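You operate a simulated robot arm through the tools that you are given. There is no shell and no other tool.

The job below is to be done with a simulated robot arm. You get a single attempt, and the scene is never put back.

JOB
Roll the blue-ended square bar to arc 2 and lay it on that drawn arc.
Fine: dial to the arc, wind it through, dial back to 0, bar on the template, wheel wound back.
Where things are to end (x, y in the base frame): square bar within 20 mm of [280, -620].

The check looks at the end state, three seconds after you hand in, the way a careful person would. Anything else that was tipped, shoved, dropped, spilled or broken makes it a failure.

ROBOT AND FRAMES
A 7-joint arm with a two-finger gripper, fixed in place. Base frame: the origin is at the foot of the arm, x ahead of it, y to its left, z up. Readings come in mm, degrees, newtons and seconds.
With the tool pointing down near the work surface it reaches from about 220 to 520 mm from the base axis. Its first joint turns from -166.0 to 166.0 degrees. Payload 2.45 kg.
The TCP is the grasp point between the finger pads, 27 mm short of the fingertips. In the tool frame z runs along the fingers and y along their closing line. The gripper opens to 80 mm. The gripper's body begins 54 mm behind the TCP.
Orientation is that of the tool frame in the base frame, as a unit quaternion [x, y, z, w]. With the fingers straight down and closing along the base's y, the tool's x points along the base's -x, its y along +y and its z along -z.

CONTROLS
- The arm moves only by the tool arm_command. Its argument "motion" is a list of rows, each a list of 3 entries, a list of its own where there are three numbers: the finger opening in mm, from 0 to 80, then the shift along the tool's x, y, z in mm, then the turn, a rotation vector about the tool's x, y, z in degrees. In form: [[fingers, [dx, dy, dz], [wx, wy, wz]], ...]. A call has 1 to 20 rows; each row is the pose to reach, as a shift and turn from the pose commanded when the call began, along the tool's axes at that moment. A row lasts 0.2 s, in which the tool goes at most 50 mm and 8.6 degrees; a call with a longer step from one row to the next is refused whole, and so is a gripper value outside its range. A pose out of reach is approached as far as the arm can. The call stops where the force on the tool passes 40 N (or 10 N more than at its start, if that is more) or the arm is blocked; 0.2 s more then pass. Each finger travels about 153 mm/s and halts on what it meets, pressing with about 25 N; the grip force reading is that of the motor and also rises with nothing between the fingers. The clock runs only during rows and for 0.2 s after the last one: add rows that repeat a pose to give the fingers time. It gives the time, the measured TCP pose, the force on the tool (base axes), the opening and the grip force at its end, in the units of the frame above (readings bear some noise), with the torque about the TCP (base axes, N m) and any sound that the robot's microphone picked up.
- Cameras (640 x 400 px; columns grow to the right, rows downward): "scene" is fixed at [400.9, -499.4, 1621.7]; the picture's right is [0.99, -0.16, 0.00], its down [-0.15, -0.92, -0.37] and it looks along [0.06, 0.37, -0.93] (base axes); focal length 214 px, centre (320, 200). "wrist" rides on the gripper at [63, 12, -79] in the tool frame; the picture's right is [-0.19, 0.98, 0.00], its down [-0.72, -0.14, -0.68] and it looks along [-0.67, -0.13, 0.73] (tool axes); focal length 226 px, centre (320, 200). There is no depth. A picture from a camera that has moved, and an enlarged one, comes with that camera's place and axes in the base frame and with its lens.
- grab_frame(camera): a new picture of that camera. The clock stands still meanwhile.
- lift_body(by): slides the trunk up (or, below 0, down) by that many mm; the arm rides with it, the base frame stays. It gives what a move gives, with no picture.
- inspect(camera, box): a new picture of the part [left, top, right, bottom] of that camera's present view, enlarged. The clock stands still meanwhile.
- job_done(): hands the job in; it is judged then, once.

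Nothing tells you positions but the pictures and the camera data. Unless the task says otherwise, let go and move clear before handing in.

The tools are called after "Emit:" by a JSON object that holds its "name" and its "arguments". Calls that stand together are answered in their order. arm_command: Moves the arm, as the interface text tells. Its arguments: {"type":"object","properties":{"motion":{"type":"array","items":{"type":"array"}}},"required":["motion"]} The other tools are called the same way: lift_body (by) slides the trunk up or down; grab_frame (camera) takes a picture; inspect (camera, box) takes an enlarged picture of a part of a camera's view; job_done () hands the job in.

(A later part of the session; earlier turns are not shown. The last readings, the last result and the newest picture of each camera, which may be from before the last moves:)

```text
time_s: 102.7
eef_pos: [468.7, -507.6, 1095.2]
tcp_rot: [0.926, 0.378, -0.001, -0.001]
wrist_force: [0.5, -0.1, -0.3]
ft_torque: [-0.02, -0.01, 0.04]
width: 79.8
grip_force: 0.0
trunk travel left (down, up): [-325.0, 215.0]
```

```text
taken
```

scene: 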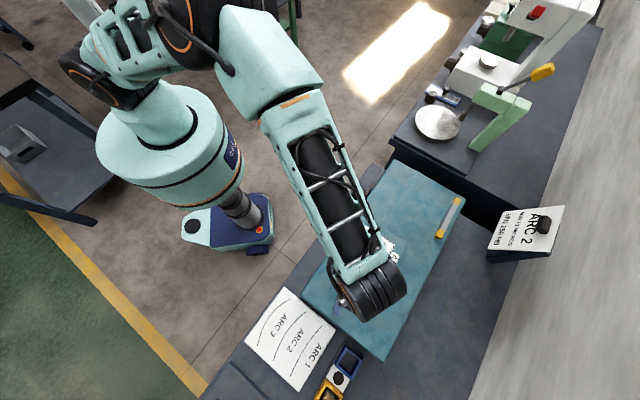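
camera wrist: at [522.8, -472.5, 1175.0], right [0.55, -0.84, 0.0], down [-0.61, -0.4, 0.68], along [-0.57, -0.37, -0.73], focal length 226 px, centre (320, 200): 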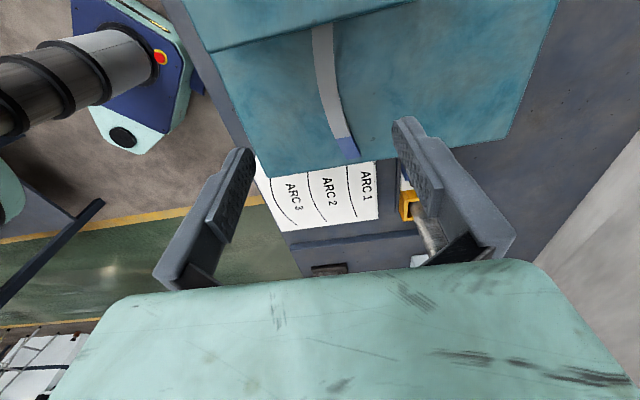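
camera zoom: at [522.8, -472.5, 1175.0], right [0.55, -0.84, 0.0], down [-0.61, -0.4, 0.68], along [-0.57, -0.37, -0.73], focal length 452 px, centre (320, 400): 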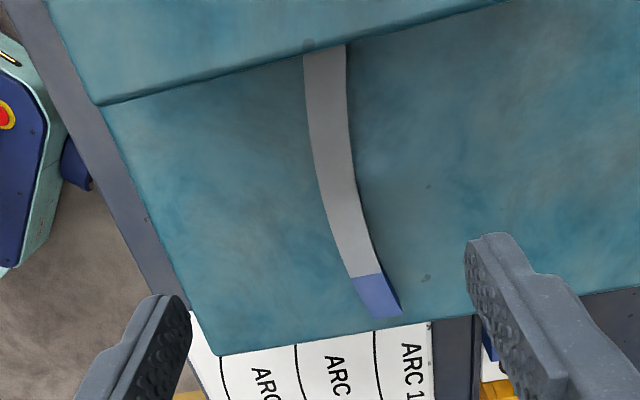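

One step was too long. I'll repeat with smaller steps.

Emit:
{"name": "arm_command", "arguments": {"motion": [[80, [-40, -12, 0], [0, 0, 0]], [80, [-80, -24, 0], [0, 0, 0]], [80, [-120, -36, 0], [0, 0, 0]], [80, [-160, -48, 10], [0, 0, 0]], [80, [-195, -58, 35], [0, 0, 0]], [80, [-215, -65, 70], [0, 0, 0]], [80, [-215, -65, 106], [0, 0, 0]], [80, [-215, -65, 106], [0, 0, 0]]]}}

Emit:
{"name": "grab_frame", "arguments": {"camera": "wrist"}}

Emit:
{"name": "inspect", "arguments": {"camera": "wrist", "box": [230, 0, 410, 200]}}

Emit:
{"name": "grab_frame", "arguments": {"camera": "scene"}}

```text
time_s: 104.5
eef_pos: [267.2, -611.0, 991.3]
tcp_rot: [0.926, 0.378, -0.001, 0.001]
wrist_force: [-0.1, 0.4, 0.2]
ft_torque: [-0.02, 0.0, -0.02]
width: 80.0
grip_force: 0.0
trunk travel left (down, up): [-325.0, 215.0]
```

```text
taken
camera wrist: at [322.2, -576.4, 1069.9], right [0.55, -0.84, 0.0], down [-0.61, -0.4, 0.68], along [-0.57, -0.38, -0.73], focal length 226 px, centre (320, 200)
```

wrist: 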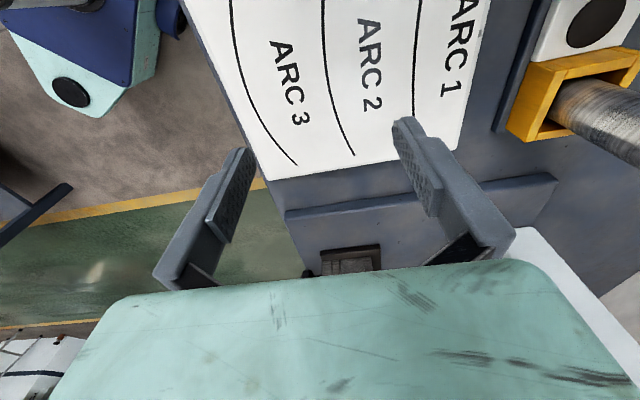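

```text
2.00 times, centred on (320, 100) of wrist
camera zoom: at [322.2, -576.4, 1069.9], right [0.55, -0.84, 0.0], down [-0.61, -0.4, 0.68], along [-0.57, -0.38, -0.73], focal length 452 px, centre (320, 400)
```

zoom: 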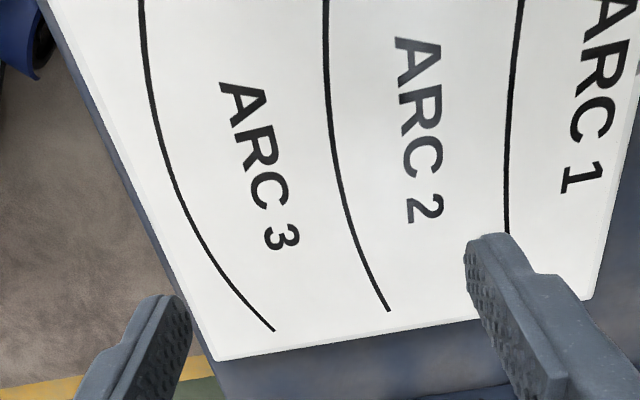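

```text
taken
```

scene: 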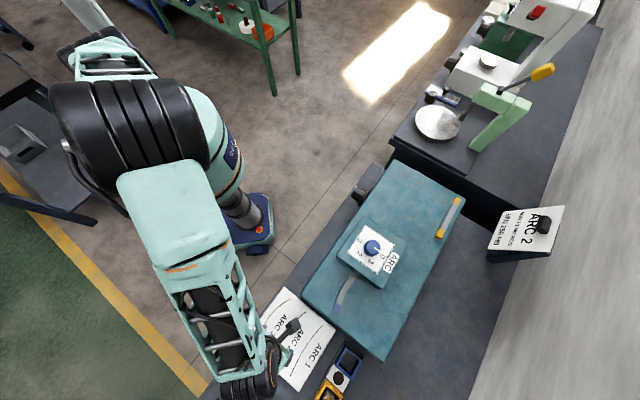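

The bar seen at pose A and Arc 2 seen at pose B overlay almost perfectly, so a pure translation of about (-200, -105) with under 2° of turn will lay the bar on the arc. I'll check that the arm can get down to placing height here while the hand is empty.

Emit:
{"name": "arm_command", "arguments": {"motion": [[80, [0, 0, 20], [0, 0, 0]], [80, [0, 0, 40], [0, 0, 0]], [80, [0, 0, 60], [0, 0, 0]], [80, [0, 0, 80], [0, 0, 0]], [80, [0, 0, 88], [0, 0, 0]], [80, [0, 0, 88], [0, 0, 0]]]}}

Emit:
{"name": "grab_frame", "arguments": {"camera": "wrist"}}

Emit:
{"name": "grab_frame", "arguments": {"camera": "scene"}}

```text
time_s: 105.8
eef_pos: [269.3, -611.1, 902.7]
tcp_rot: [0.926, 0.378, -0.002, -0.001]
wrist_force: [-0.4, -0.1, -0.1]
ft_torque: [-0.01, -0.02, 0.02]
width: 79.8
grip_force: 0.0
trunk travel left (down, up): [-325.0, 215.0]
```

```text
taken
camera wrist: at [323.4, -576.2, 981.9], right [0.55, -0.84, 0.0], down [-0.61, -0.4, 0.68], along [-0.57, -0.38, -0.73], focal length 226 px, centre (320, 200)
```

wrist: 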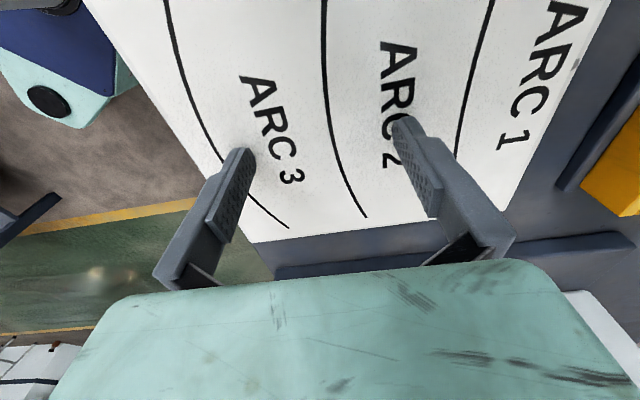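

```text
taken
```

scene: 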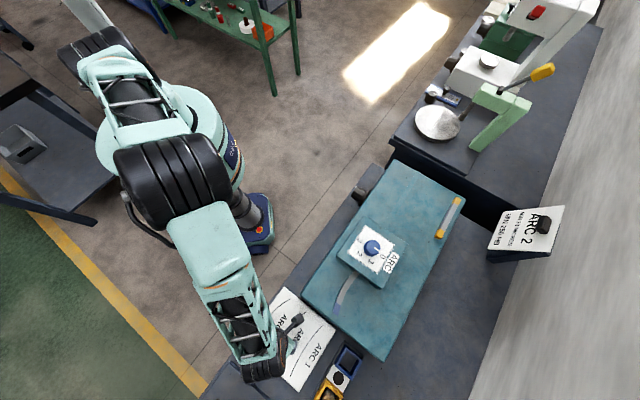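

Placing height is reachable without moving the trunk, and the template surface triangulates to z≈861. I'll go back up and over the bar's midpoint.

Emit:
{"name": "arm_command", "arguments": {"motion": [[80, [0, 0, -45], [0, 0, 0]], [80, [0, 0, -90], [0, 0, 0]], [80, [10, 3, -135], [0, 0, 0]], [80, [40, 13, -165], [0, 0, 0]], [80, [80, 26, -185], [0, 0, 0]], [80, [120, 40, -190], [0, 0, 0]], [80, [160, 53, -190], [0, 0, 0]], [80, [200, 67, -190], [0, 0, 0]], [80, [218.8, 73.5, -190], [0, 0, 0]], [80, [218.8, 73.5, -190], [0, 0, 0]]]}}

Emit:
{"name": "inspect", "arguments": {"camera": "wrist", "box": [230, 0, 410, 200]}}

```text
time_s: 108.0
eef_pos: [476.8, -509.5, 1093.2]
tcp_rot: [0.926, 0.379, -0.002, 0.0]
wrist_force: [-0.2, -0.8, -0.1]
ft_torque: [0.03, 0.02, 0.0]
width: 80.0
grip_force: 0.1
trunk travel left (down, up): [-325.0, 215.0]
```

```text
2.00 times, centred on (320, 100) of wrist
camera zoom: at [532.3, -475.2, 1172.0], right [0.55, -0.84, 0.0], down [-0.61, -0.4, 0.68], along [-0.57, -0.38, -0.73], focal length 452 px, centre (320, 400)
```

zoom: 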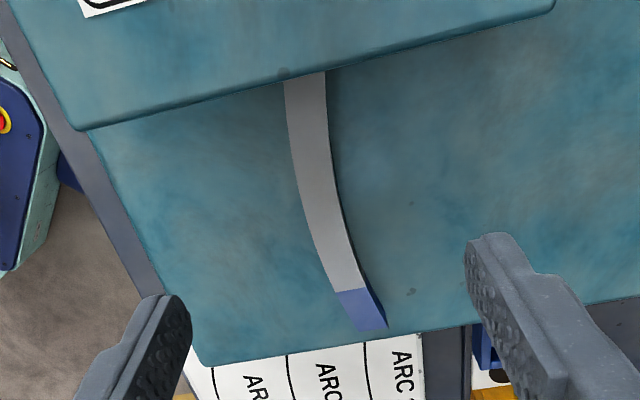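

The bar is centred under the hand to within about 1.5 mm. I'll descend in stages.

Emit:
{"name": "arm_command", "arguments": {"motion": [[80, [0, -1.5, 40], [0, 0, 0]], [80, [0, -1.5, 75], [0, 0, 0]], [80, [0, -1.5, 98], [0, 0, 0]], [80, [0, -1.5, 106], [0, 0, 0]], [80, [0, -1.5, 108], [0, 0, 0]], [80, [0, -1.5, 108], [0, 0, 0]]]}}

Emit:
{"name": "grab_frame", "arguments": {"camera": "wrist"}}

Emit:
{"name": "inspect", "arguments": {"camera": "scene", "box": [300, 210, 420, 310]}}

```text
time_s: 109.5
eef_pos: [473.6, -508.3, 987.5]
tcp_rot: [0.925, 0.379, -0.002, 0.001]
wrist_force: [-6.8, 6.8, 27.0]
ft_torque: [1.1, 0.97, 0.09]
width: 75.0
grip_force: 0.0
trunk travel left (down, up): [-325.0, 215.0]
```

```text
taken
camera wrist: at [528.3, -473.2, 1066.3], right [0.55, -0.84, 0.0], down [-0.61, -0.4, 0.68], along [-0.57, -0.38, -0.73], focal length 226 px, centre (320, 200)
```

wrist: 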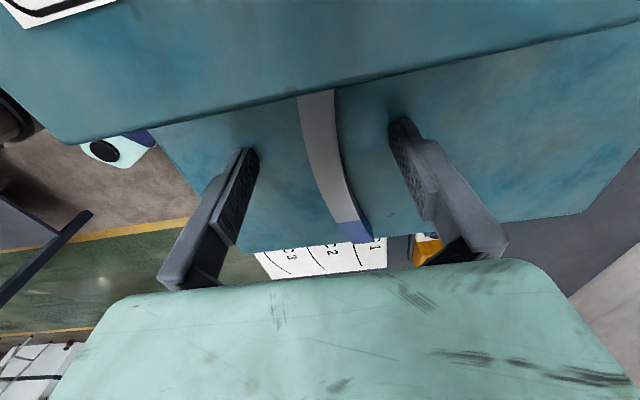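

```text
4.00 times, centred on (360, 260) of scene
camera zoom: at [400.9, -499.4, 1621.7], right [0.99, -0.16, 0.0], down [-0.15, -0.92, -0.37], along [0.06, 0.37, -0.93], focal length 858 px, centre (160, -40)
```

zoom: 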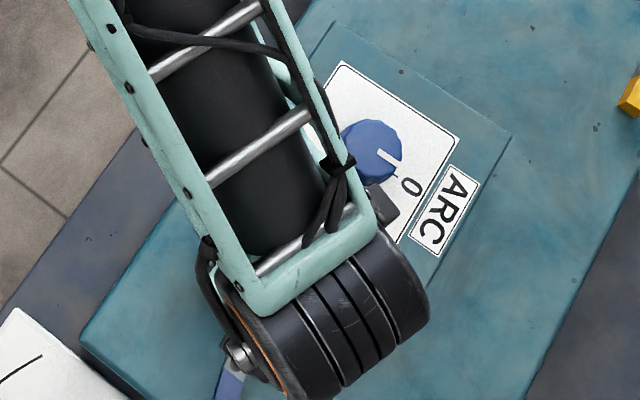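

There was an upward contact force of 27 N, so the fingertips have touched the machine top at TCP z≈987. I'll lift 4 mm and check.

Emit:
{"name": "arm_command", "arguments": {"motion": [[80, [0, 0, -2], [0, 0, 0]], [80, [0, 0, -4], [0, 0, 0]], [80, [0, 0, -4], [0, 0, 0]]]}}

Emit:
{"name": "inspect", "arguments": {"camera": "wrist", "box": [200, 80, 440, 250]}}

```text
time_s: 110.2
eef_pos: [473.9, -508.7, 989.1]
tcp_rot: [0.926, 0.378, -0.002, 0.001]
wrist_force: [-1.6, -0.7, 0.9]
ft_torque: [0.01, -0.09, 0.01]
width: 76.0
grip_force: 0.1
trunk travel left (down, up): [-325.0, 215.0]
```

```text
2.35 times, centred on (320, 165) of wrist
camera zoom: at [529.4, -473.7, 1066.6], right [0.55, -0.84, 0.0], down [-0.61, -0.4, 0.68], along [-0.57, -0.38, -0.73], focal length 532 px, centre (320, 282)
```

zoom: 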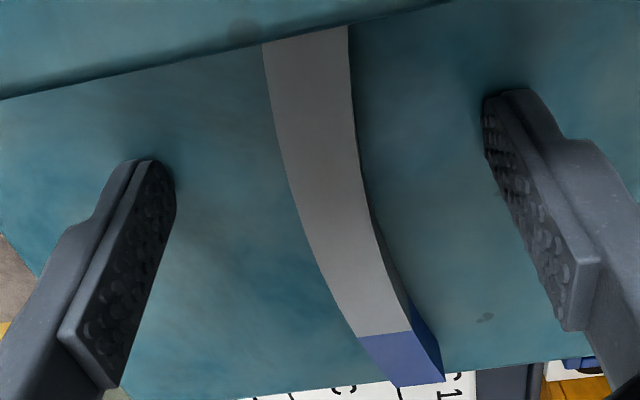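

The fingertips are just at the machine surface (z≈961). The bar sits 3.5 mm to the +v side of centre. I'll shift over, lift 1 mm and close on the bar.

Emit:
{"name": "arm_command", "arguments": {"motion": [[76, [0, 3.5, -1.5], [0, 0, 0]], [60, [0, 3.5, -1.5], [0, 0, 0]], [40, [0, 3.5, -1.5], [0, 0, 0]], [24, [0, 3.5, -1.5], [0, 0, 0]], [10, [0, 3.5, -1.5], [0, 0, 0]], [8, [0, 3.5, -1.5], [0, 0, 0]], [8, [0, 3.5, -1.5], [0, 0, 0]]]}}

Emit:
{"name": "inspect", "arguments": {"camera": "wrist", "box": [200, 80, 440, 250]}}

```text
time_s: 111.8
eef_pos: [477.7, -511.1, 989.3]
tcp_rot: [0.926, 0.378, -0.001, -0.001]
wrist_force: [0.2, -0.1, 0.4]
ft_torque: [-0.01, 0.0, 0.02]
width: 8.0
grip_force: 0.0
trunk travel left (down, up): [-325.0, 215.0]
```

```text
2.35 times, centred on (320, 165) of wrist
camera zoom: at [532.4, -476.6, 1068.4], right [0.55, -0.84, 0.0], down [-0.61, -0.4, 0.68], along [-0.57, -0.38, -0.73], focal length 532 px, centre (320, 282)
```

zoom: 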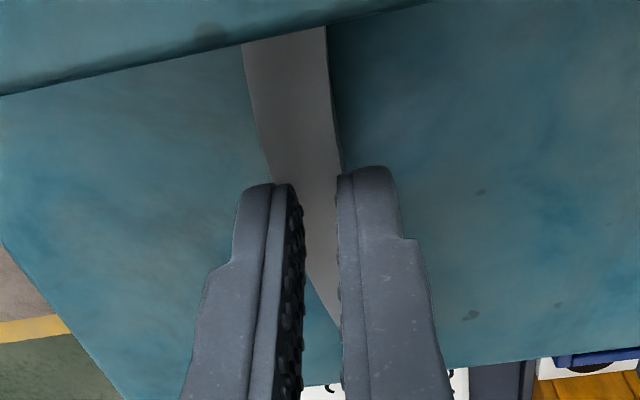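

The fingers closed to 8 mm without gripping anything, so they may have passed above the bar. I'll look closely before doing anything else.

Emit:
{"name": "inspect", "arguments": {"camera": "wrist", "box": [270, 120, 370, 220]}}

Emit:
{"name": "inspect", "arguments": {"camera": "scene", "box": [325, 240, 395, 300]}}

```text
4.00 times, centred on (320, 170) of wrist
camera zoom: at [532.4, -476.6, 1068.4], right [0.55, -0.84, 0.0], down [-0.61, -0.4, 0.68], along [-0.57, -0.38, -0.73], focal length 904 px, centre (320, 320)
```

zoom: 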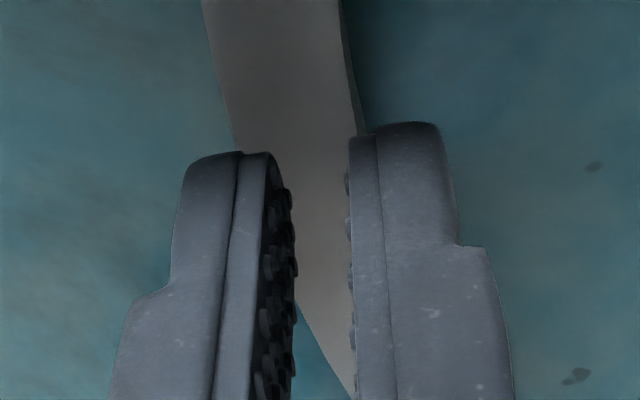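

```text
6.67 times, centred on (360, 270) of scene
camera zoom: at [400.9, -499.4, 1621.7], right [0.99, -0.16, 0.0], down [-0.15, -0.92, -0.37], along [0.06, 0.37, -0.93], focal length 1430 px, centre (53, -267)
```

zoom: 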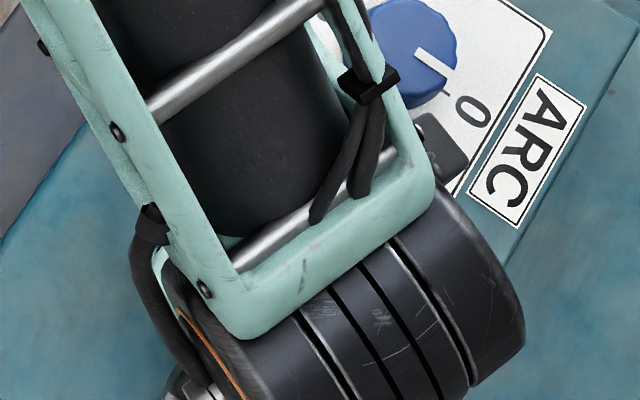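

The zoom is clear: the fingertips are above the bar. The tips reach shorter when the hand is nearly closed (about 13 mm beyond the TCP) than when fully open (about 33 mm), so I have to descend with a narrow opening instead. I'll lift, open to 32 mm, and lower around the bar.

Emit:
{"name": "arm_command", "arguments": {"motion": [[8, [0, 0, -6], [0, 0, 0]], [8, [0, 0, -14], [0, 0, 0]], [20, [0, -1.8, -14], [0, 0, 0]], [32, [0, -1.8, -14], [0, 0, 0]], [32, [0, -1.8, -14], [0, 0, 0]]]}}

Emit:
{"name": "inspect", "arguments": {"camera": "wrist", "box": [260, 100, 380, 220]}}

```text
time_s: 113.0
eef_pos: [475.7, -510.7, 1004.8]
tcp_rot: [0.925, 0.379, -0.002, -0.001]
wrist_force: [-0.8, 0.2, 0.2]
ft_torque: [0.01, 0.03, 0.01]
width: 31.9
grip_force: 0.0
trunk travel left (down, up): [-325.0, 215.0]
```

```text
3.33 times, centred on (320, 160) of wrist
camera zoom: at [531.3, -475.1, 1082.9], right [0.55, -0.84, 0.0], down [-0.61, -0.4, 0.68], along [-0.57, -0.38, -0.73], focal length 754 px, centre (320, 333)
```

zoom: 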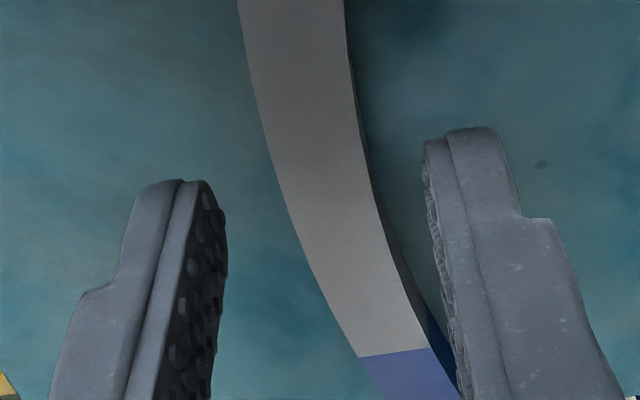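

The bar is centred between the fingers. I'll lower with the 32 mm opening.

Emit:
{"name": "arm_command", "arguments": {"motion": [[32, [0, -0.5, 10], [0, 0, 0]], [32, [0, -0.5, 18], [0, 0, 0]], [32, [0, -0.5, 23], [0, 0, 0]], [32, [0, -0.5, 26], [0, 0, 0]], [32, [0, -0.5, 26], [0, 0, 0]]]}}

Emit:
{"name": "inspect", "arguments": {"camera": "wrist", "box": [260, 100, 380, 220]}}

```text
time_s: 114.2
eef_pos: [475.6, -509.4, 978.8]
tcp_rot: [0.926, 0.379, -0.002, 0.0]
wrist_force: [0.4, -0.5, -0.1]
ft_torque: [0.01, 0.01, 0.02]
width: 32.2
grip_force: 0.1
trunk travel left (down, up): [-325.0, 215.0]
```

```text
3.33 times, centred on (320, 160) of wrist
camera zoom: at [530.3, -475.5, 1056.6], right [0.55, -0.84, 0.0], down [-0.61, -0.4, 0.68], along [-0.57, -0.38, -0.73], focal length 754 px, centre (320, 333)
```

zoom: 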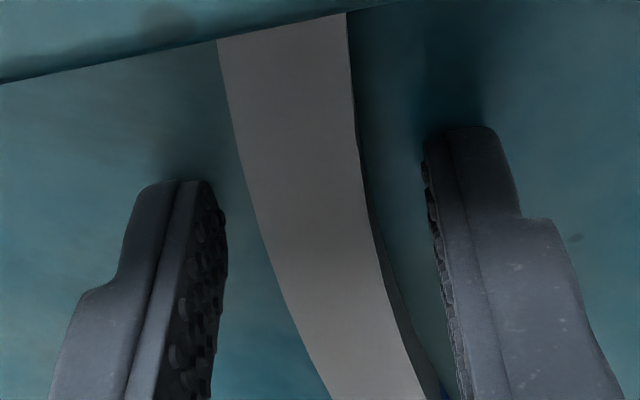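

No contact yet and the bar sits between the fingers. I'll go 4 mm lower and close.

Emit:
{"name": "arm_command", "arguments": {"motion": [[32, [0, -1, 2], [0, 0, 0]], [32, [0, -1, 4], [0, 0, 0]], [32, [0, -1, 4], [0, 0, 0]], [22, [0, -1, 4], [0, 0, 0]], [12, [0, -1, 4], [0, 0, 0]], [8, [0, -1, 4], [0, 0, 0]], [8, [0, -1, 4], [0, 0, 0]]]}}

Emit:
{"name": "inspect", "arguments": {"camera": "wrist", "box": [260, 100, 380, 220]}}

```text
time_s: 115.8
eef_pos: [474.6, -508.8, 973.0]
tcp_rot: [0.925, 0.379, -0.002, -0.001]
wrist_force: [-0.2, -0.3, 0.1]
ft_torque: [0.04, 0.03, 0.0]
width: 15.5
grip_force: 24.9
trunk travel left (down, up): [-325.0, 215.0]
```

```text
3.33 times, centred on (320, 160) of wrist
camera zoom: at [529.3, -474.6, 1052.4], right [0.55, -0.84, 0.0], down [-0.61, -0.4, 0.68], along [-0.57, -0.38, -0.73], focal length 754 px, centre (320, 333)
```

zoom: 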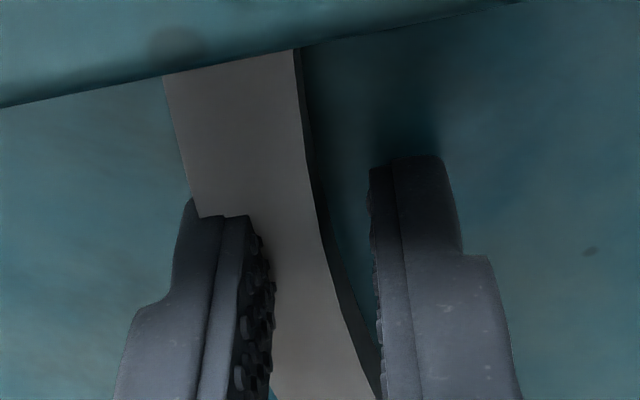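

The bar is now held: width 15.5 mm, grip 25 N. It shifted a little toward the robot as the fingers closed. I'll lift it 4 mm and confirm it comes along.

Emit:
{"name": "arm_command", "arguments": {"motion": [[8, [0, 0, -2], [0, 0, 0]], [8, [0, 0, -4], [0, 0, 0]], [8, [0, 0, -4], [0, 0, 0]]]}}

Emit:
{"name": "grab_frame", "arguments": {"camera": "wrist"}}

Emit:
{"name": "inspect", "arguments": {"camera": "scene", "box": [290, 210, 430, 320]}}

```text
time_s: 116.7
eef_pos: [475.1, -509.1, 978.4]
tcp_rot: [0.925, 0.379, -0.002, 0.0]
wrist_force: [-0.5, 0.6, -1.6]
ft_torque: [-0.03, 0.01, 0.01]
width: 15.2
grip_force: 25.2
trunk travel left (down, up): [-325.0, 215.0]
```

```text
taken
camera wrist: at [529.9, -474.8, 1056.3], right [0.55, -0.84, 0.0], down [-0.61, -0.4, 0.68], along [-0.57, -0.38, -0.73], focal length 226 px, centre (320, 200)
```

wrist: 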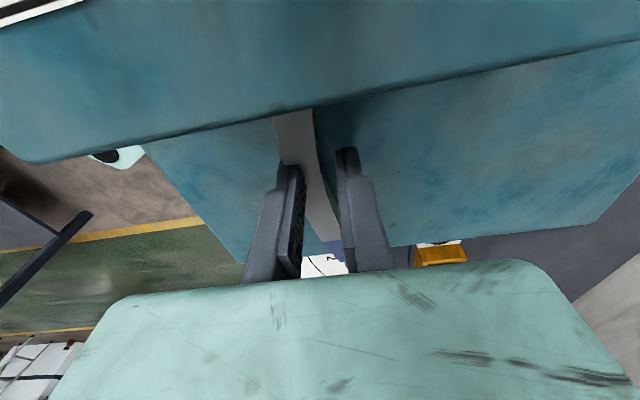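

```text
3.64 times, centred on (360, 265) of scene
camera zoom: at [400.9, -499.4, 1621.7], right [0.99, -0.16, 0.0], down [-0.15, -0.92, -0.37], along [0.06, 0.37, -0.93], focal length 780 px, centre (174, -36)
```

zoom: 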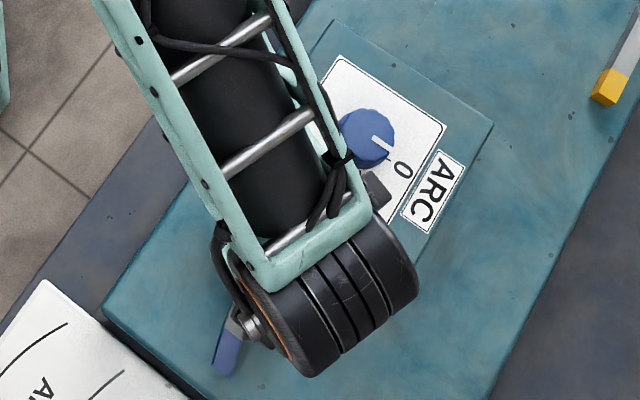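

The bar's weight registers (about 1.6 N), so it's lifted. I'll slide it straight out along -u, away from the roll head.

Emit:
{"name": "arm_command", "arguments": {"motion": [[8, [-12, 0, 0], [0, 0, 0]], [8, [-25, 0, 0], [0, 0, 0]], [8, [-40, 0, 0], [0, 0, 0]], [8, [-55, 0, 0], [0, 0, 0]], [8, [-70, 0, 0], [0, 0, 0]], [8, [-85, 0, 0], [0, 0, 0]], [8, [-85, 0, 0], [0, 0, 0]]]}}

Emit:
{"name": "grab_frame", "arguments": {"camera": "wrist"}}

Emit:
{"name": "inspect", "arguments": {"camera": "scene", "box": [270, 210, 410, 330]}}

```text
time_s: 118.2
eef_pos: [415.7, -569.6, 977.3]
tcp_rot: [0.925, 0.379, -0.002, 0.0]
wrist_force: [-0.6, 0.1, -2.0]
ft_torque: [-0.02, 0.03, -0.01]
width: 15.5
grip_force: 25.4
trunk travel left (down, up): [-325.0, 215.0]
```

```text
taken
camera wrist: at [469.8, -535.2, 1056.4], right [0.55, -0.84, 0.0], down [-0.61, -0.4, 0.68], along [-0.57, -0.38, -0.73], focal length 226 px, centre (320, 200)
```

wrist: 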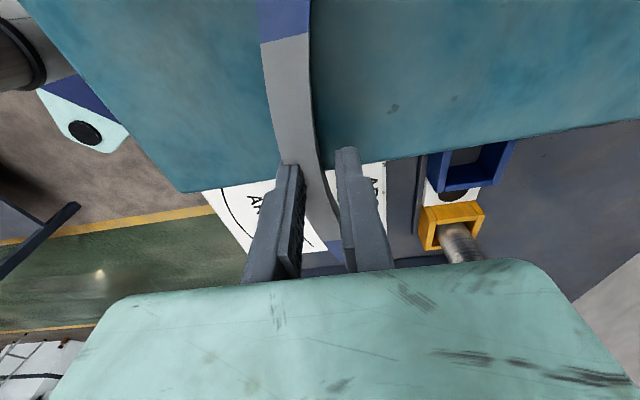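

```text
3.33 times, centred on (340, 270) of scene
camera zoom: at [400.9, -499.4, 1621.7], right [0.99, -0.16, 0.0], down [-0.15, -0.92, -0.37], along [0.06, 0.37, -0.93], focal length 715 px, centre (253, -33)
```

zoom: 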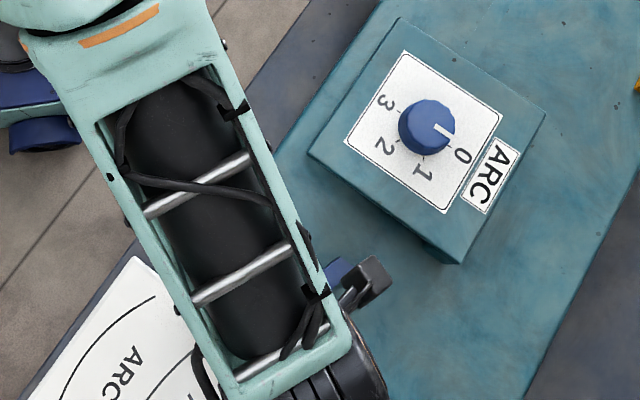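

The bar is completely clear of the roll head. I'll lift it and carry it over Arc 2.

Emit:
{"name": "arm_command", "arguments": {"motion": [[8, [0, 0, -15], [0, 0, 0]], [8, [0, 0, -35], [0, 0, 0]], [8, [-15, -6, -45], [0, 0, 0]], [8, [-45, -19, -45], [0, 0, 0]], [8, [-75, -32, -45], [0, 0, 0]], [8, [-105, -45, -45], [0, 0, 0]], [8, [-125, -53, -45], [0, 0, 0]], [8, [-133, -56.8, -45], [0, 0, 0]], [8, [-133, -56.8, -45], [0, 0, 0]]]}}

Emit:
{"name": "grab_frame", "arguments": {"camera": "wrist"}}

Emit:
{"name": "inspect", "arguments": {"camera": "wrist", "box": [230, 40, 410, 260]}}

Emit:
{"name": "grab_frame", "arguments": {"camera": "scene"}}

```text
time_s: 120.2
eef_pos: [279.7, -621.8, 1022.6]
tcp_rot: [0.926, 0.378, -0.002, 0.0]
wrist_force: [-0.3, -0.5, -0.2]
ft_torque: [0.0, 0.03, 0.0]
width: 15.7
grip_force: 25.2
trunk travel left (down, up): [-325.0, 215.0]
```

```text
taken
camera wrist: at [333.9, -586.1, 1102.4], right [0.55, -0.84, 0.0], down [-0.61, -0.4, 0.68], along [-0.57, -0.38, -0.73], focal length 226 px, centre (320, 200)
```

wrist: 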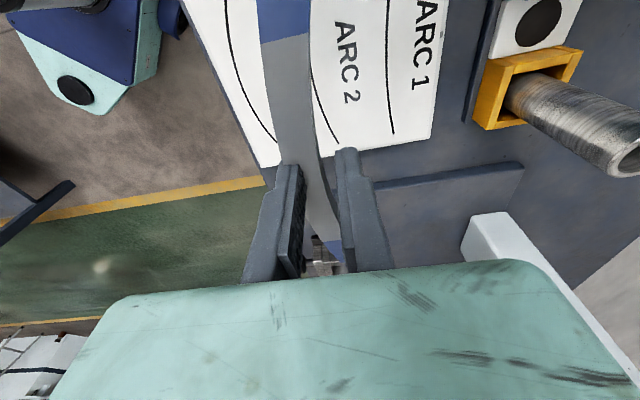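

```text
1.82 times, centred on (320, 150) of wrist
camera zoom: at [333.9, -586.1, 1102.4], right [0.55, -0.84, 0.0], down [-0.61, -0.4, 0.68], along [-0.57, -0.38, -0.73], focal length 411 px, centre (320, 291)
```

zoom: 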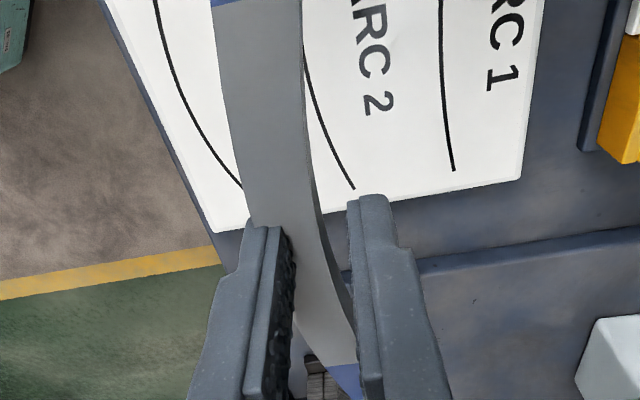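

```text
taken
```

scene: 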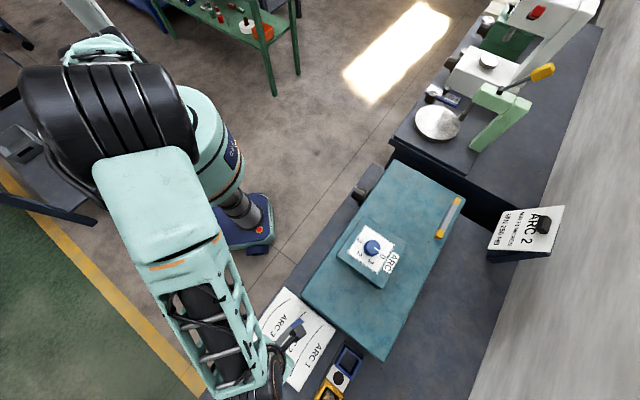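

The held bar's midpoint is about 7 mm off the TCP toward the robot. By my measurements I need a nudge of +2.5 mm along u, +2.3 mm along v and about -0.8° of yaw to sit on Arc 2. I'll apply that while lowering to about 15 mm above the template.

Emit:
{"name": "arm_command", "arguments": {"motion": [[8, [2.5, 2.3, 20], [0, 0, -0.8]], [8, [2.5, 2.3, 45], [0, 0, -0.8]], [8, [2.5, 2.3, 70], [0, 0, -0.8]], [8, [2.5, 2.3, 95], [0, 0, -0.8]], [8, [2.5, 2.3, 115], [0, 0, -0.8]], [8, [2.5, 2.3, 126], [0, 0, -0.8]], [8, [2.5, 2.3, 126], [0, 0, -0.8]]]}}

Emit:
{"name": "grab_frame", "arguments": {"camera": "wrist"}}

Emit:
{"name": "inspect", "arguments": {"camera": "wrist", "box": [230, 40, 410, 260]}}

Emit:
{"name": "inspect", "arguments": {"camera": "scene", "box": [230, 270, 370, 390]}}

```text
time_s: 121.8
eef_pos: [281.1, -620.4, 896.6]
tcp_rot: [0.923, 0.385, -0.002, -0.001]
wrist_force: [0.1, 0.3, -0.6]
ft_torque: [0.01, 0.04, 0.01]
width: 15.4
grip_force: 24.9
trunk travel left (down, up): [-325.0, 215.0]
```

```text
taken
camera wrist: at [336.4, -585.2, 975.1], right [0.56, -0.83, 0.0], down [-0.6, -0.41, 0.68], along [-0.57, -0.38, -0.73], focal length 226 px, centre (320, 200)
```

wrist: 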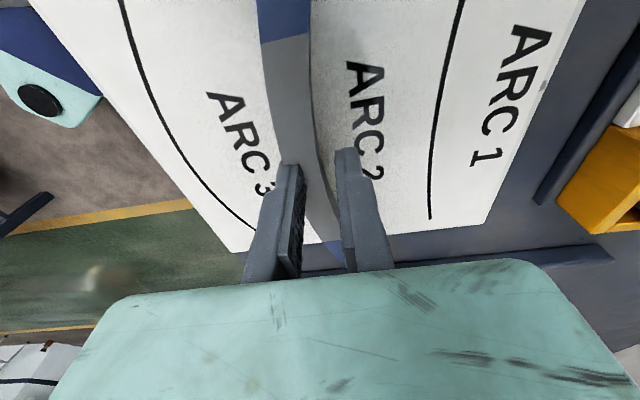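

```text
1.82 times, centred on (320, 150) of wrist
camera zoom: at [336.4, -585.2, 975.1], right [0.56, -0.83, 0.0], down [-0.6, -0.41, 0.68], along [-0.57, -0.38, -0.73], focal length 411 px, centre (320, 291)
```

zoom: 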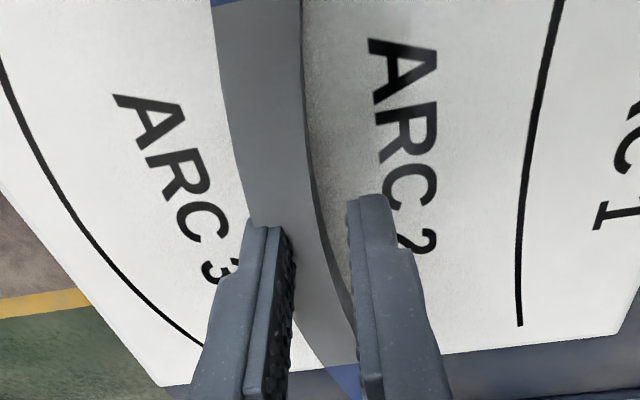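

```text
3.33 times, centred on (300, 330) of scene
camera zoom: at [400.9, -499.4, 1621.7], right [0.99, -0.16, 0.0], down [-0.15, -0.92, -0.37], along [0.06, 0.37, -0.93], focal length 715 px, centre (387, -233)
```

zoom: 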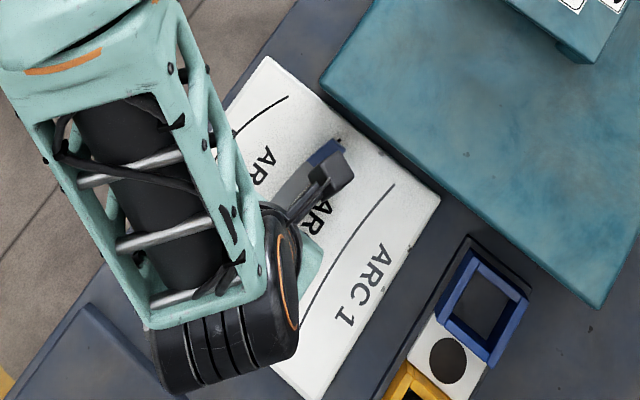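

Arc 2 is fully hidden under the bar, so it's on line. I'll add a small 2 mm correction and lower gently to touch-down.

Emit:
{"name": "arm_command", "arguments": {"motion": [[8, [0, 2, 4], [0, 0, 0]], [8, [0, 2, 8], [0, 0, 0]], [8, [0, 2, 11], [0, 0, 0]], [8, [0, 2, 11], [0, 0, 0]]]}}

Emit:
{"name": "inspect", "arguments": {"camera": "wrist", "box": [230, 40, 410, 260]}}

```text
time_s: 122.8
eef_pos: [284.5, -622.8, 885.9]
tcp_rot: [0.923, 0.385, -0.002, 0.0]
wrist_force: [-0.3, -0.5, -1.6]
ft_torque: [0.02, -0.01, 0.0]
width: 15.2
grip_force: 25.2
trunk travel left (down, up): [-325.0, 215.0]
```

```text
1.82 times, centred on (320, 150) of wrist
camera zoom: at [338.8, -586.9, 964.8], right [0.56, -0.83, 0.0], down [-0.6, -0.41, 0.68], along [-0.57, -0.38, -0.73], focal length 411 px, centre (320, 291)
```

zoom: 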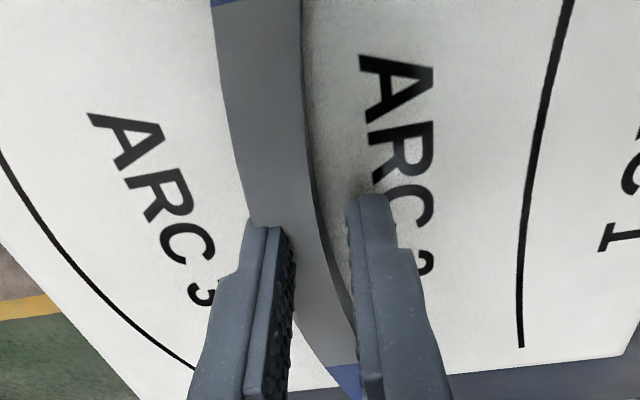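

Emit:
{"name": "arm_command", "arguments": {"motion": [[8, [-2, 0, 1], [0, 0, 0]], [8, [-2, 0, 2], [0, 0, 0]], [8, [-2, 0, 3], [0, 0, 0]], [8, [-2, 0, 3], [0, 0, 0]]]}}

```text
time_s: 123.8
eef_pos: [283.5, -622.7, 885.1]
tcp_rot: [0.923, 0.385, -0.002, 0.002]
wrist_force: [0.9, 0.0, 20.1]
ft_torque: [0.32, -0.3, -0.03]
width: 14.9
grip_force: 25.4
trunk travel left (down, up): [-325.0, 215.0]
```

The bar has touched down, with a 20 N reaction. I'll ease up 1.5 mm, open just enough to free it, then lift straight off.

Emit:
{"name": "arm_command", "arguments": {"motion": [[8, [0, 0, -1], [0, 0, 0]], [8, [0, 0, -1.5], [0, 0, 0]], [8, [0, 0, -1.5], [0, 0, 0]]]}}

Emit:
{"name": "inspect", "arguments": {"camera": "wrist", "box": [230, 40, 410, 260]}}

```text
time_s: 124.7
eef_pos: [282.8, -624.7, 884.8]
tcp_rot: [0.923, 0.384, -0.002, 0.001]
wrist_force: [2.1, -4.2, 13.2]
ft_torque: [-0.33, 0.13, 0.02]
width: 15.3
grip_force: 24.7
trunk travel left (down, up): [-325.0, 215.0]
```

```text
1.82 times, centred on (320, 150) of wrist
camera zoom: at [337.3, -588.4, 964.1], right [0.56, -0.83, 0.0], down [-0.6, -0.41, 0.68], along [-0.57, -0.38, -0.73], focal length 411 px, centre (320, 291)
```

zoom: 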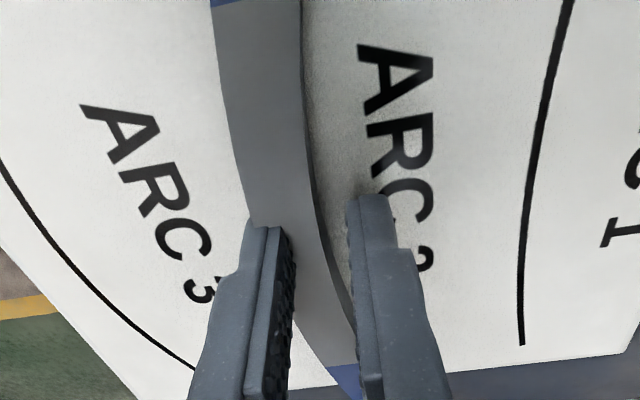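

Emit:
{"name": "arm_command", "arguments": {"motion": [[8, [0, 0, -1], [0, 0, 0]], [8, [0, 0, -1.5], [0, 0, 0]], [8, [0, 0, -1.5], [0, 0, 0]]]}}

```text
time_s: 125.5
eef_pos: [282.5, -623.4, 886.1]
tcp_rot: [0.923, 0.384, -0.002, -0.001]
wrist_force: [0.6, 0.4, -0.5]
ft_torque: [-0.05, 0.05, 0.03]
width: 15.3
grip_force: 25.0
trunk travel left (down, up): [-325.0, 215.0]
```

The load is zero, so the bar is resting lightly on the template. I'll release and lift away.

Emit:
{"name": "arm_command", "arguments": {"motion": [[20, [0, 0, 0], [0, 0, 0]], [27, [0, 0, 0], [0, 0, 0]], [27, [0, 0, 0], [0, 0, 0]], [27, [0, 0, -10], [0, 0, 0]], [27, [0, 0, -30], [0, 0, 0]], [40, [0, 0, -60], [0, 0, 0]], [60, [0, 0, -100], [0, 0, 0]], [80, [0, 0, -135], [0, 0, 0]], [80, [0, 0, -135], [0, 0, 0]]]}}

Emit:
{"name": "grab_frame", "arguments": {"camera": "wrist"}}

Emit:
{"name": "inspect", "arguments": {"camera": "wrist", "box": [230, 0, 410, 200]}}

Emit:
{"name": "inspect", "arguments": {"camera": "scene", "box": [230, 270, 370, 390]}}

```text
time_s: 127.5
eef_pos: [283.7, -625.8, 1021.1]
tcp_rot: [0.923, 0.385, -0.002, 0.0]
wrist_force: [-0.4, 0.3, -0.5]
ft_torque: [0.01, -0.03, -0.01]
width: 80.2
grip_force: 0.0
trunk travel left (down, up): [-325.0, 215.0]
```

```text
taken
camera wrist: at [338.1, -590.4, 1100.3], right [0.56, -0.83, 0.0], down [-0.6, -0.41, 0.68], along [-0.57, -0.38, -0.73], focal length 226 px, centre (320, 200)
```

wrist: 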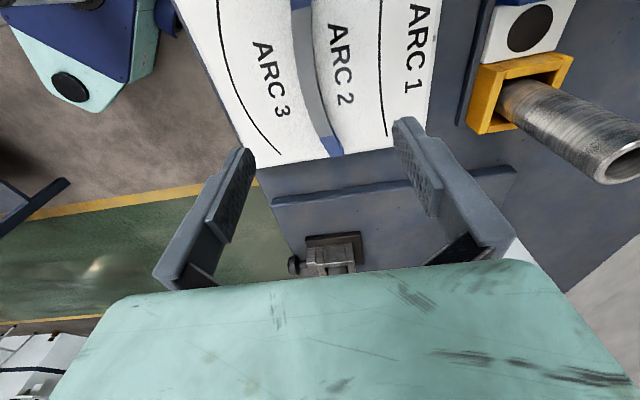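

```text
2.00 times, centred on (320, 100) of wrist
camera zoom: at [338.1, -590.4, 1100.3], right [0.56, -0.83, 0.0], down [-0.6, -0.41, 0.68], along [-0.57, -0.38, -0.73], focal length 452 px, centre (320, 400)
```

zoom: 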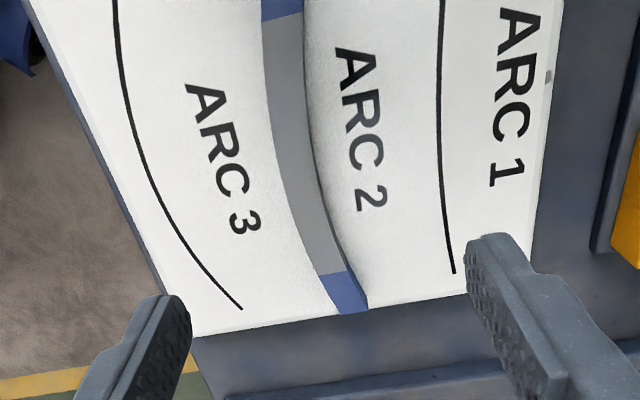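

```text
3.33 times, centred on (300, 330) of scene
camera zoom: at [400.9, -499.4, 1621.7], right [0.99, -0.16, 0.0], down [-0.15, -0.92, -0.37], along [0.06, 0.37, -0.93], focal length 715 px, centre (387, -233)
```

zoom: 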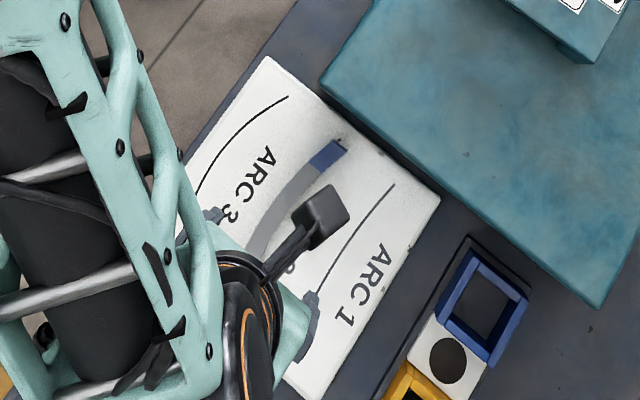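

The bar lies squarely over Arc 2, with its leading end and midpoint within about 2–4 mm of the drawn arc. What's left is winding the wheel back, so I'll rise and travel to the wheel side at a safe height.

Emit:
{"name": "arm_command", "arguments": {"motion": [[80, [0, 0, -45], [0, 0, 0]], [80, [0, 0, -90], [0, 0, 0]], [80, [0, 0, -135], [0, 0, 0]], [80, [20, -8, -153], [0, 0, 7]], [80, [60, -24, -153], [0, 0, 14]], [80, [100, -40, -153], [0, 0, 21]], [80, [140, -57, -153], [0, 0, 28]], [80, [180, -73, -153], [0, 0, 35]], [80, [220, -90, -153], [0, 0, 42]], [80, [260, -106, -153], [0, 0, 49]], [80, [300, -122, -153], [0, 0, 56]], [80, [340, -139, -153], [0, 0, 63]], [80, [380, -155, -153], [0, 0, 70]], [80, [420, -171, -153], [0, 0, 77]], [80, [460, -188, -153], [0, 0, 84]], [80, [500, -204, -153], [0, 0, 90]], [80, [508.7, -207.6, -153], [0, 0, 91.4]], [80, [508.7, -207.6, -153], [0, 0, 91.4]]]}}

Emit:
{"name": "grab_frame", "arguments": {"camera": "scene"}}

```text
time_s: 131.2
eef_pos: [495.3, -114.7, 1174.3]
tcp_rot: [0.92, -0.392, -0.001, 0.001]
wrist_force: [0.2, 0.3, 0.6]
ft_torque: [-0.02, 0.0, 0.03]
width: 79.7
grip_force: 0.1
trunk travel left (down, up): [-325.0, 215.0]
```

```text
taken
```

scene: 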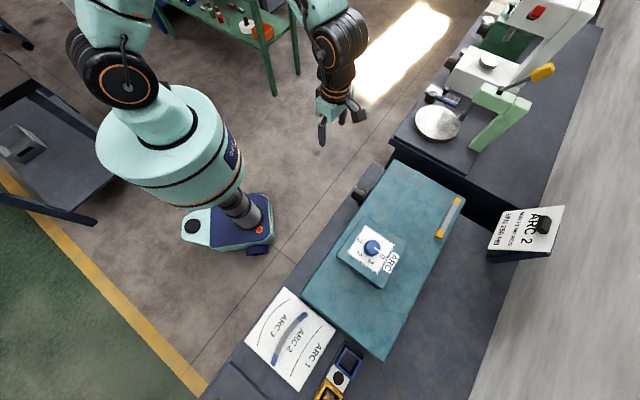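

The scene view confirms the bar on Arc 2. I'll tilt back to horizontal facing the wheel, reversing the earlier path, and inspect the bar once more meanwhile.

Emit:
{"name": "arm_command", "arguments": {"motion": [[80, [0, 0, 0], [0, 7.5, 0]], [80, [0, 0, 0], [0, 15, 0]], [80, [0, 0, 0], [0, 22.5, 0]], [80, [0, 0, 10], [0, 30, 0]], [80, [0, 0, 40], [0, 37.5, 0]], [80, [0, 0, 70], [0, 45, 0]], [80, [0, 0, 100], [0, 52.5, 0]], [80, [0, 0, 130], [0, 60, 0]], [80, [0, 0, 160], [0, 67.5, 0]], [80, [0, 0, 190], [0, 75, 0]], [80, [0, 0, 220], [0, 82.5, 0]], [80, [0, 0, 245], [0, 90, 0]], [80, [0, 0, 269], [0, 90, 0]], [80, [30, 1.2, 269], [0, 90, 0]], [80, [60, 1.2, 269], [0, 90, 0]], [80, [60, 1.2, 269], [0, 90, 0]]]}}

Emit:
{"name": "grab_frame", "arguments": {"camera": "wrist"}}

Emit:
{"name": "inspect", "arguments": {"camera": "wrist", "box": [230, 20, 400, 160]}}

Emit:
{"name": "inspect", "arguments": {"camera": "scene", "box": [230, 270, 370, 390]}}

```text
time_s: 134.7
eef_pos: [532.7, -160.5, 904.9]
tcp_rot: [0.651, -0.276, 0.65, 0.278]
wrist_force: [-0.3, -0.4, -0.4]
ft_torque: [0.01, 0.02, -0.04]
width: 80.0
grip_force: 0.2
out of reach, approached as far as the arm can: row 12, 13
trunk travel left (down, up): [-325.0, 215.0]
```

```text
taken
camera wrist: at [470.1, -113.5, 967.8], right [-0.71, -0.68, -0.19], down [-0.37, 0.59, -0.72], along [0.6, -0.44, -0.67], focal length 226 px, centre (320, 200)
```

wrist: 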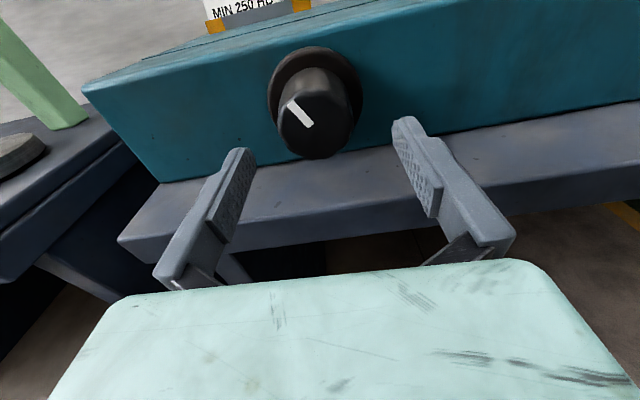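

```text
2.86 times, centred on (315, 90) of wrist
camera zoom: at [470.1, -113.5, 967.8], right [-0.71, -0.68, -0.19], down [-0.37, 0.59, -0.72], along [0.6, -0.44, -0.67], focal length 646 px, centre (334, 514)
```

zoom: 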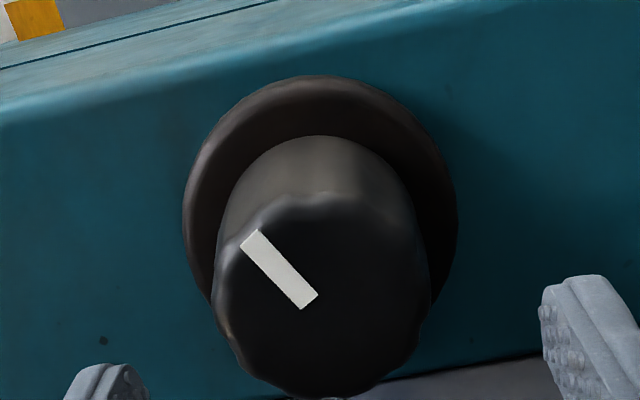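

```text
3.33 times, centred on (300, 330) of scene
camera zoom: at [400.9, -499.4, 1621.7], right [0.99, -0.16, 0.0], down [-0.15, -0.92, -0.37], along [0.06, 0.37, -0.93], focal length 715 px, centre (387, -233)
```

zoom: 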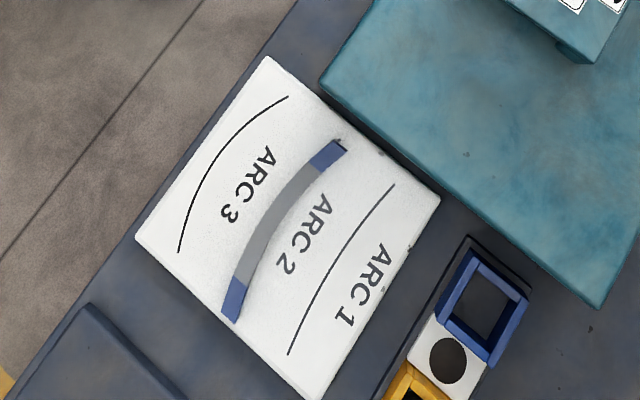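

The bar covers Arc 2 exactly. The wheel still reads 330°, so I'll advance on it and grip at φ=180°.

Emit:
{"name": "arm_command", "arguments": {"motion": [[80, [1.5, -3, 0], [0, 0, 0]], [80, [1.5, -3, 25], [0, 0, 0]], [80, [1.5, -3, 45], [0, 0, 0]], [80, [1.5, -3, 58], [0, 0, 0]], [80, [1.5, -3, 64], [0, 0, 0]], [80, [1.5, -3, 64], [0, 0, 0]]]}}

Emit:
{"name": "inspect", "arguments": {"camera": "wrist", "box": [190, 50, 450, 250]}}

Emit:
{"name": "grab_frame", "arguments": {"camera": "scene"}}

```text
time_s: 136.1
eef_pos: [579.8, -204.9, 905.4]
tcp_rot: [0.652, -0.276, 0.65, 0.278]
wrist_force: [0.1, 0.0, -0.9]
ft_torque: [0.0, 0.03, 0.02]
width: 80.1
grip_force: 0.0
trunk travel left (down, up): [-325.0, 215.0]
```

```text
2.00 times, centred on (320, 150) of wrist
camera zoom: at [517.4, -157.6, 968.8], right [-0.71, -0.68, -0.19], down [-0.37, 0.59, -0.72], along [0.6, -0.44, -0.67], focal length 452 px, centre (320, 300)
```

zoom: 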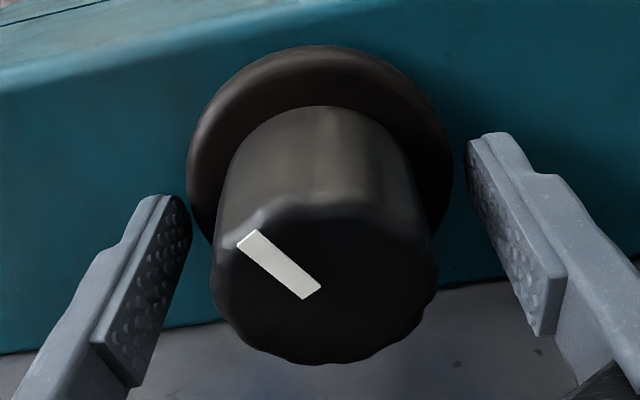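

```text
taken
```

scene: 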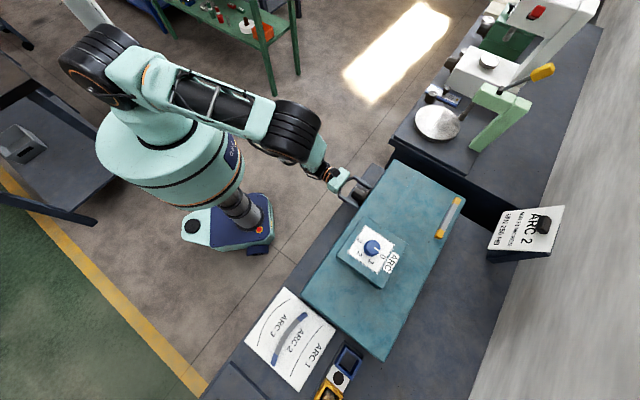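

Well centred with no contact. I'll close on the wheel and begin winding back counter-clockwise.

Emit:
{"name": "arm_command", "arguments": {"motion": [[66, [0, 0, 0], [0, 0, 0]], [50, [0, 0, 0], [0, 0, 0]], [38, [0, 0, 0], [0, 0, 0]], [38, [0, 0, 0], [0, 0, 0]], [38, [0, 0, 0], [0, 0, -5]], [38, [0, 0, 0], [0, 0, -11]], [38, [0, 0, 0], [0, 0, -17]], [38, [0, 0, 0], [0, 0, -23]], [38, [0, 0, 0], [0, 0, -29]], [38, [0, 0, 0], [0, 0, -35]], [38, [0, 0, 0], [0, 0, -35]]]}}

Emit:
{"name": "inspect", "arguments": {"camera": "wrist", "box": [190, 50, 450, 250]}}

Emit:
{"name": "inspect", "arguments": {"camera": "scene", "box": [300, 150, 480, 300]}}

```text
time_s: 138.4
eef_pos: [581.3, -205.6, 904.4]
tcp_rot: [0.704, -0.068, 0.535, 0.461]
wrist_force: [2.1, -3.6, 1.8]
ft_torque: [-0.34, -0.35, -0.02]
width: 50.6
grip_force: 44.8
trunk travel left (down, up): [-325.0, 215.0]
```

```text
2.00 times, centred on (320, 150) of wrist
camera zoom: at [545.6, -130.5, 964.3], right [-0.66, -0.63, 0.41], down [-0.69, 0.28, -0.67], along [0.31, -0.72, -0.62], focal length 452 px, centre (320, 300)
```

zoom: 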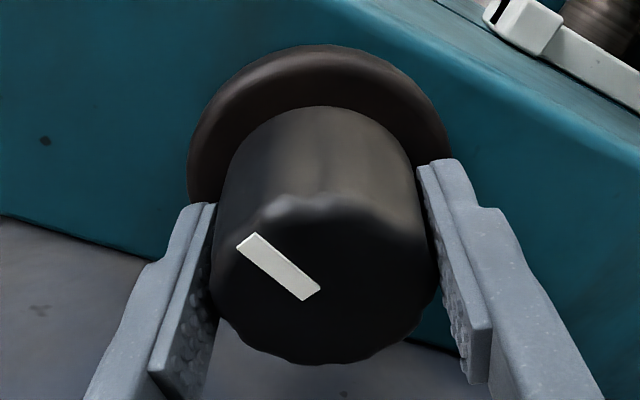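

```text
2.67 times, centred on (390, 225) of scene
camera zoom: at [400.9, -499.4, 1621.7], right [0.99, -0.16, 0.0], down [-0.15, -0.92, -0.37], along [0.06, 0.37, -0.93], focal length 572 px, centre (133, 133)
```

zoom: 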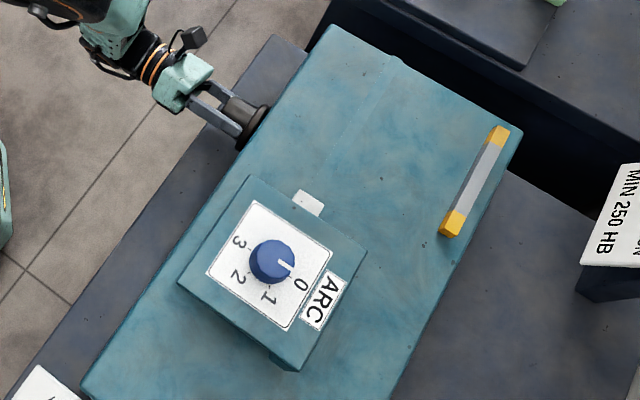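

The pusher is coming back out and the side loads are low. I'll continue counter-clockwise in checked segments.

Emit:
{"name": "arm_command", "arguments": {"motion": [[38, [0, 0, 0], [0, 0, -6]], [38, [0, 0, 0], [0, 0, -12]], [38, [0, 0, 0], [0, 0, -18]], [38, [0, 0, 0], [0, 0, -24]], [38, [0, 0, 0], [0, 0, -30]], [38, [0, 0, 0], [0, 0, -36]], [38, [0, 0, 0], [0, 0, -42]], [38, [0, 0, 0], [0, 0, -48]], [38, [0, 0, 0], [0, 0, -48]]]}}

Emit:
{"name": "inspect", "arguments": {"camera": "scene", "box": [300, 150, 480, 300]}}

```text
time_s: 140.4
eef_pos: [580.4, -205.3, 904.8]
tcp_rot: [0.672, 0.225, 0.3, 0.639]
wrist_force: [5.6, -8.9, -2.1]
ft_torque: [-0.19, -0.22, -0.09]
width: 50.8
grip_force: 45.3
trunk travel left (down, up): [-325.0, 215.0]
```

```text
2.67 times, centred on (390, 225) of scene
camera zoom: at [400.9, -499.4, 1621.7], right [0.99, -0.16, 0.0], down [-0.15, -0.92, -0.37], along [0.06, 0.37, -0.93], focal length 572 px, centre (133, 133)
```

zoom: 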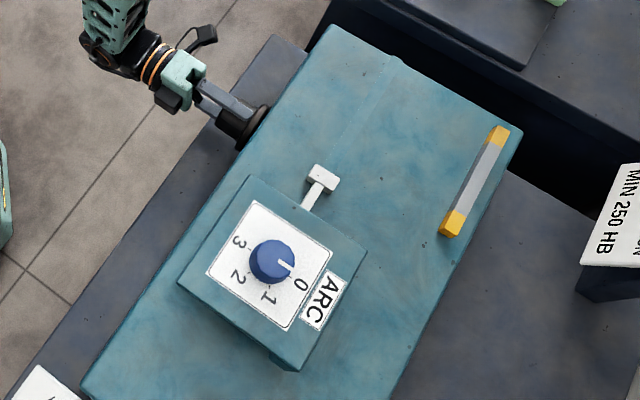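

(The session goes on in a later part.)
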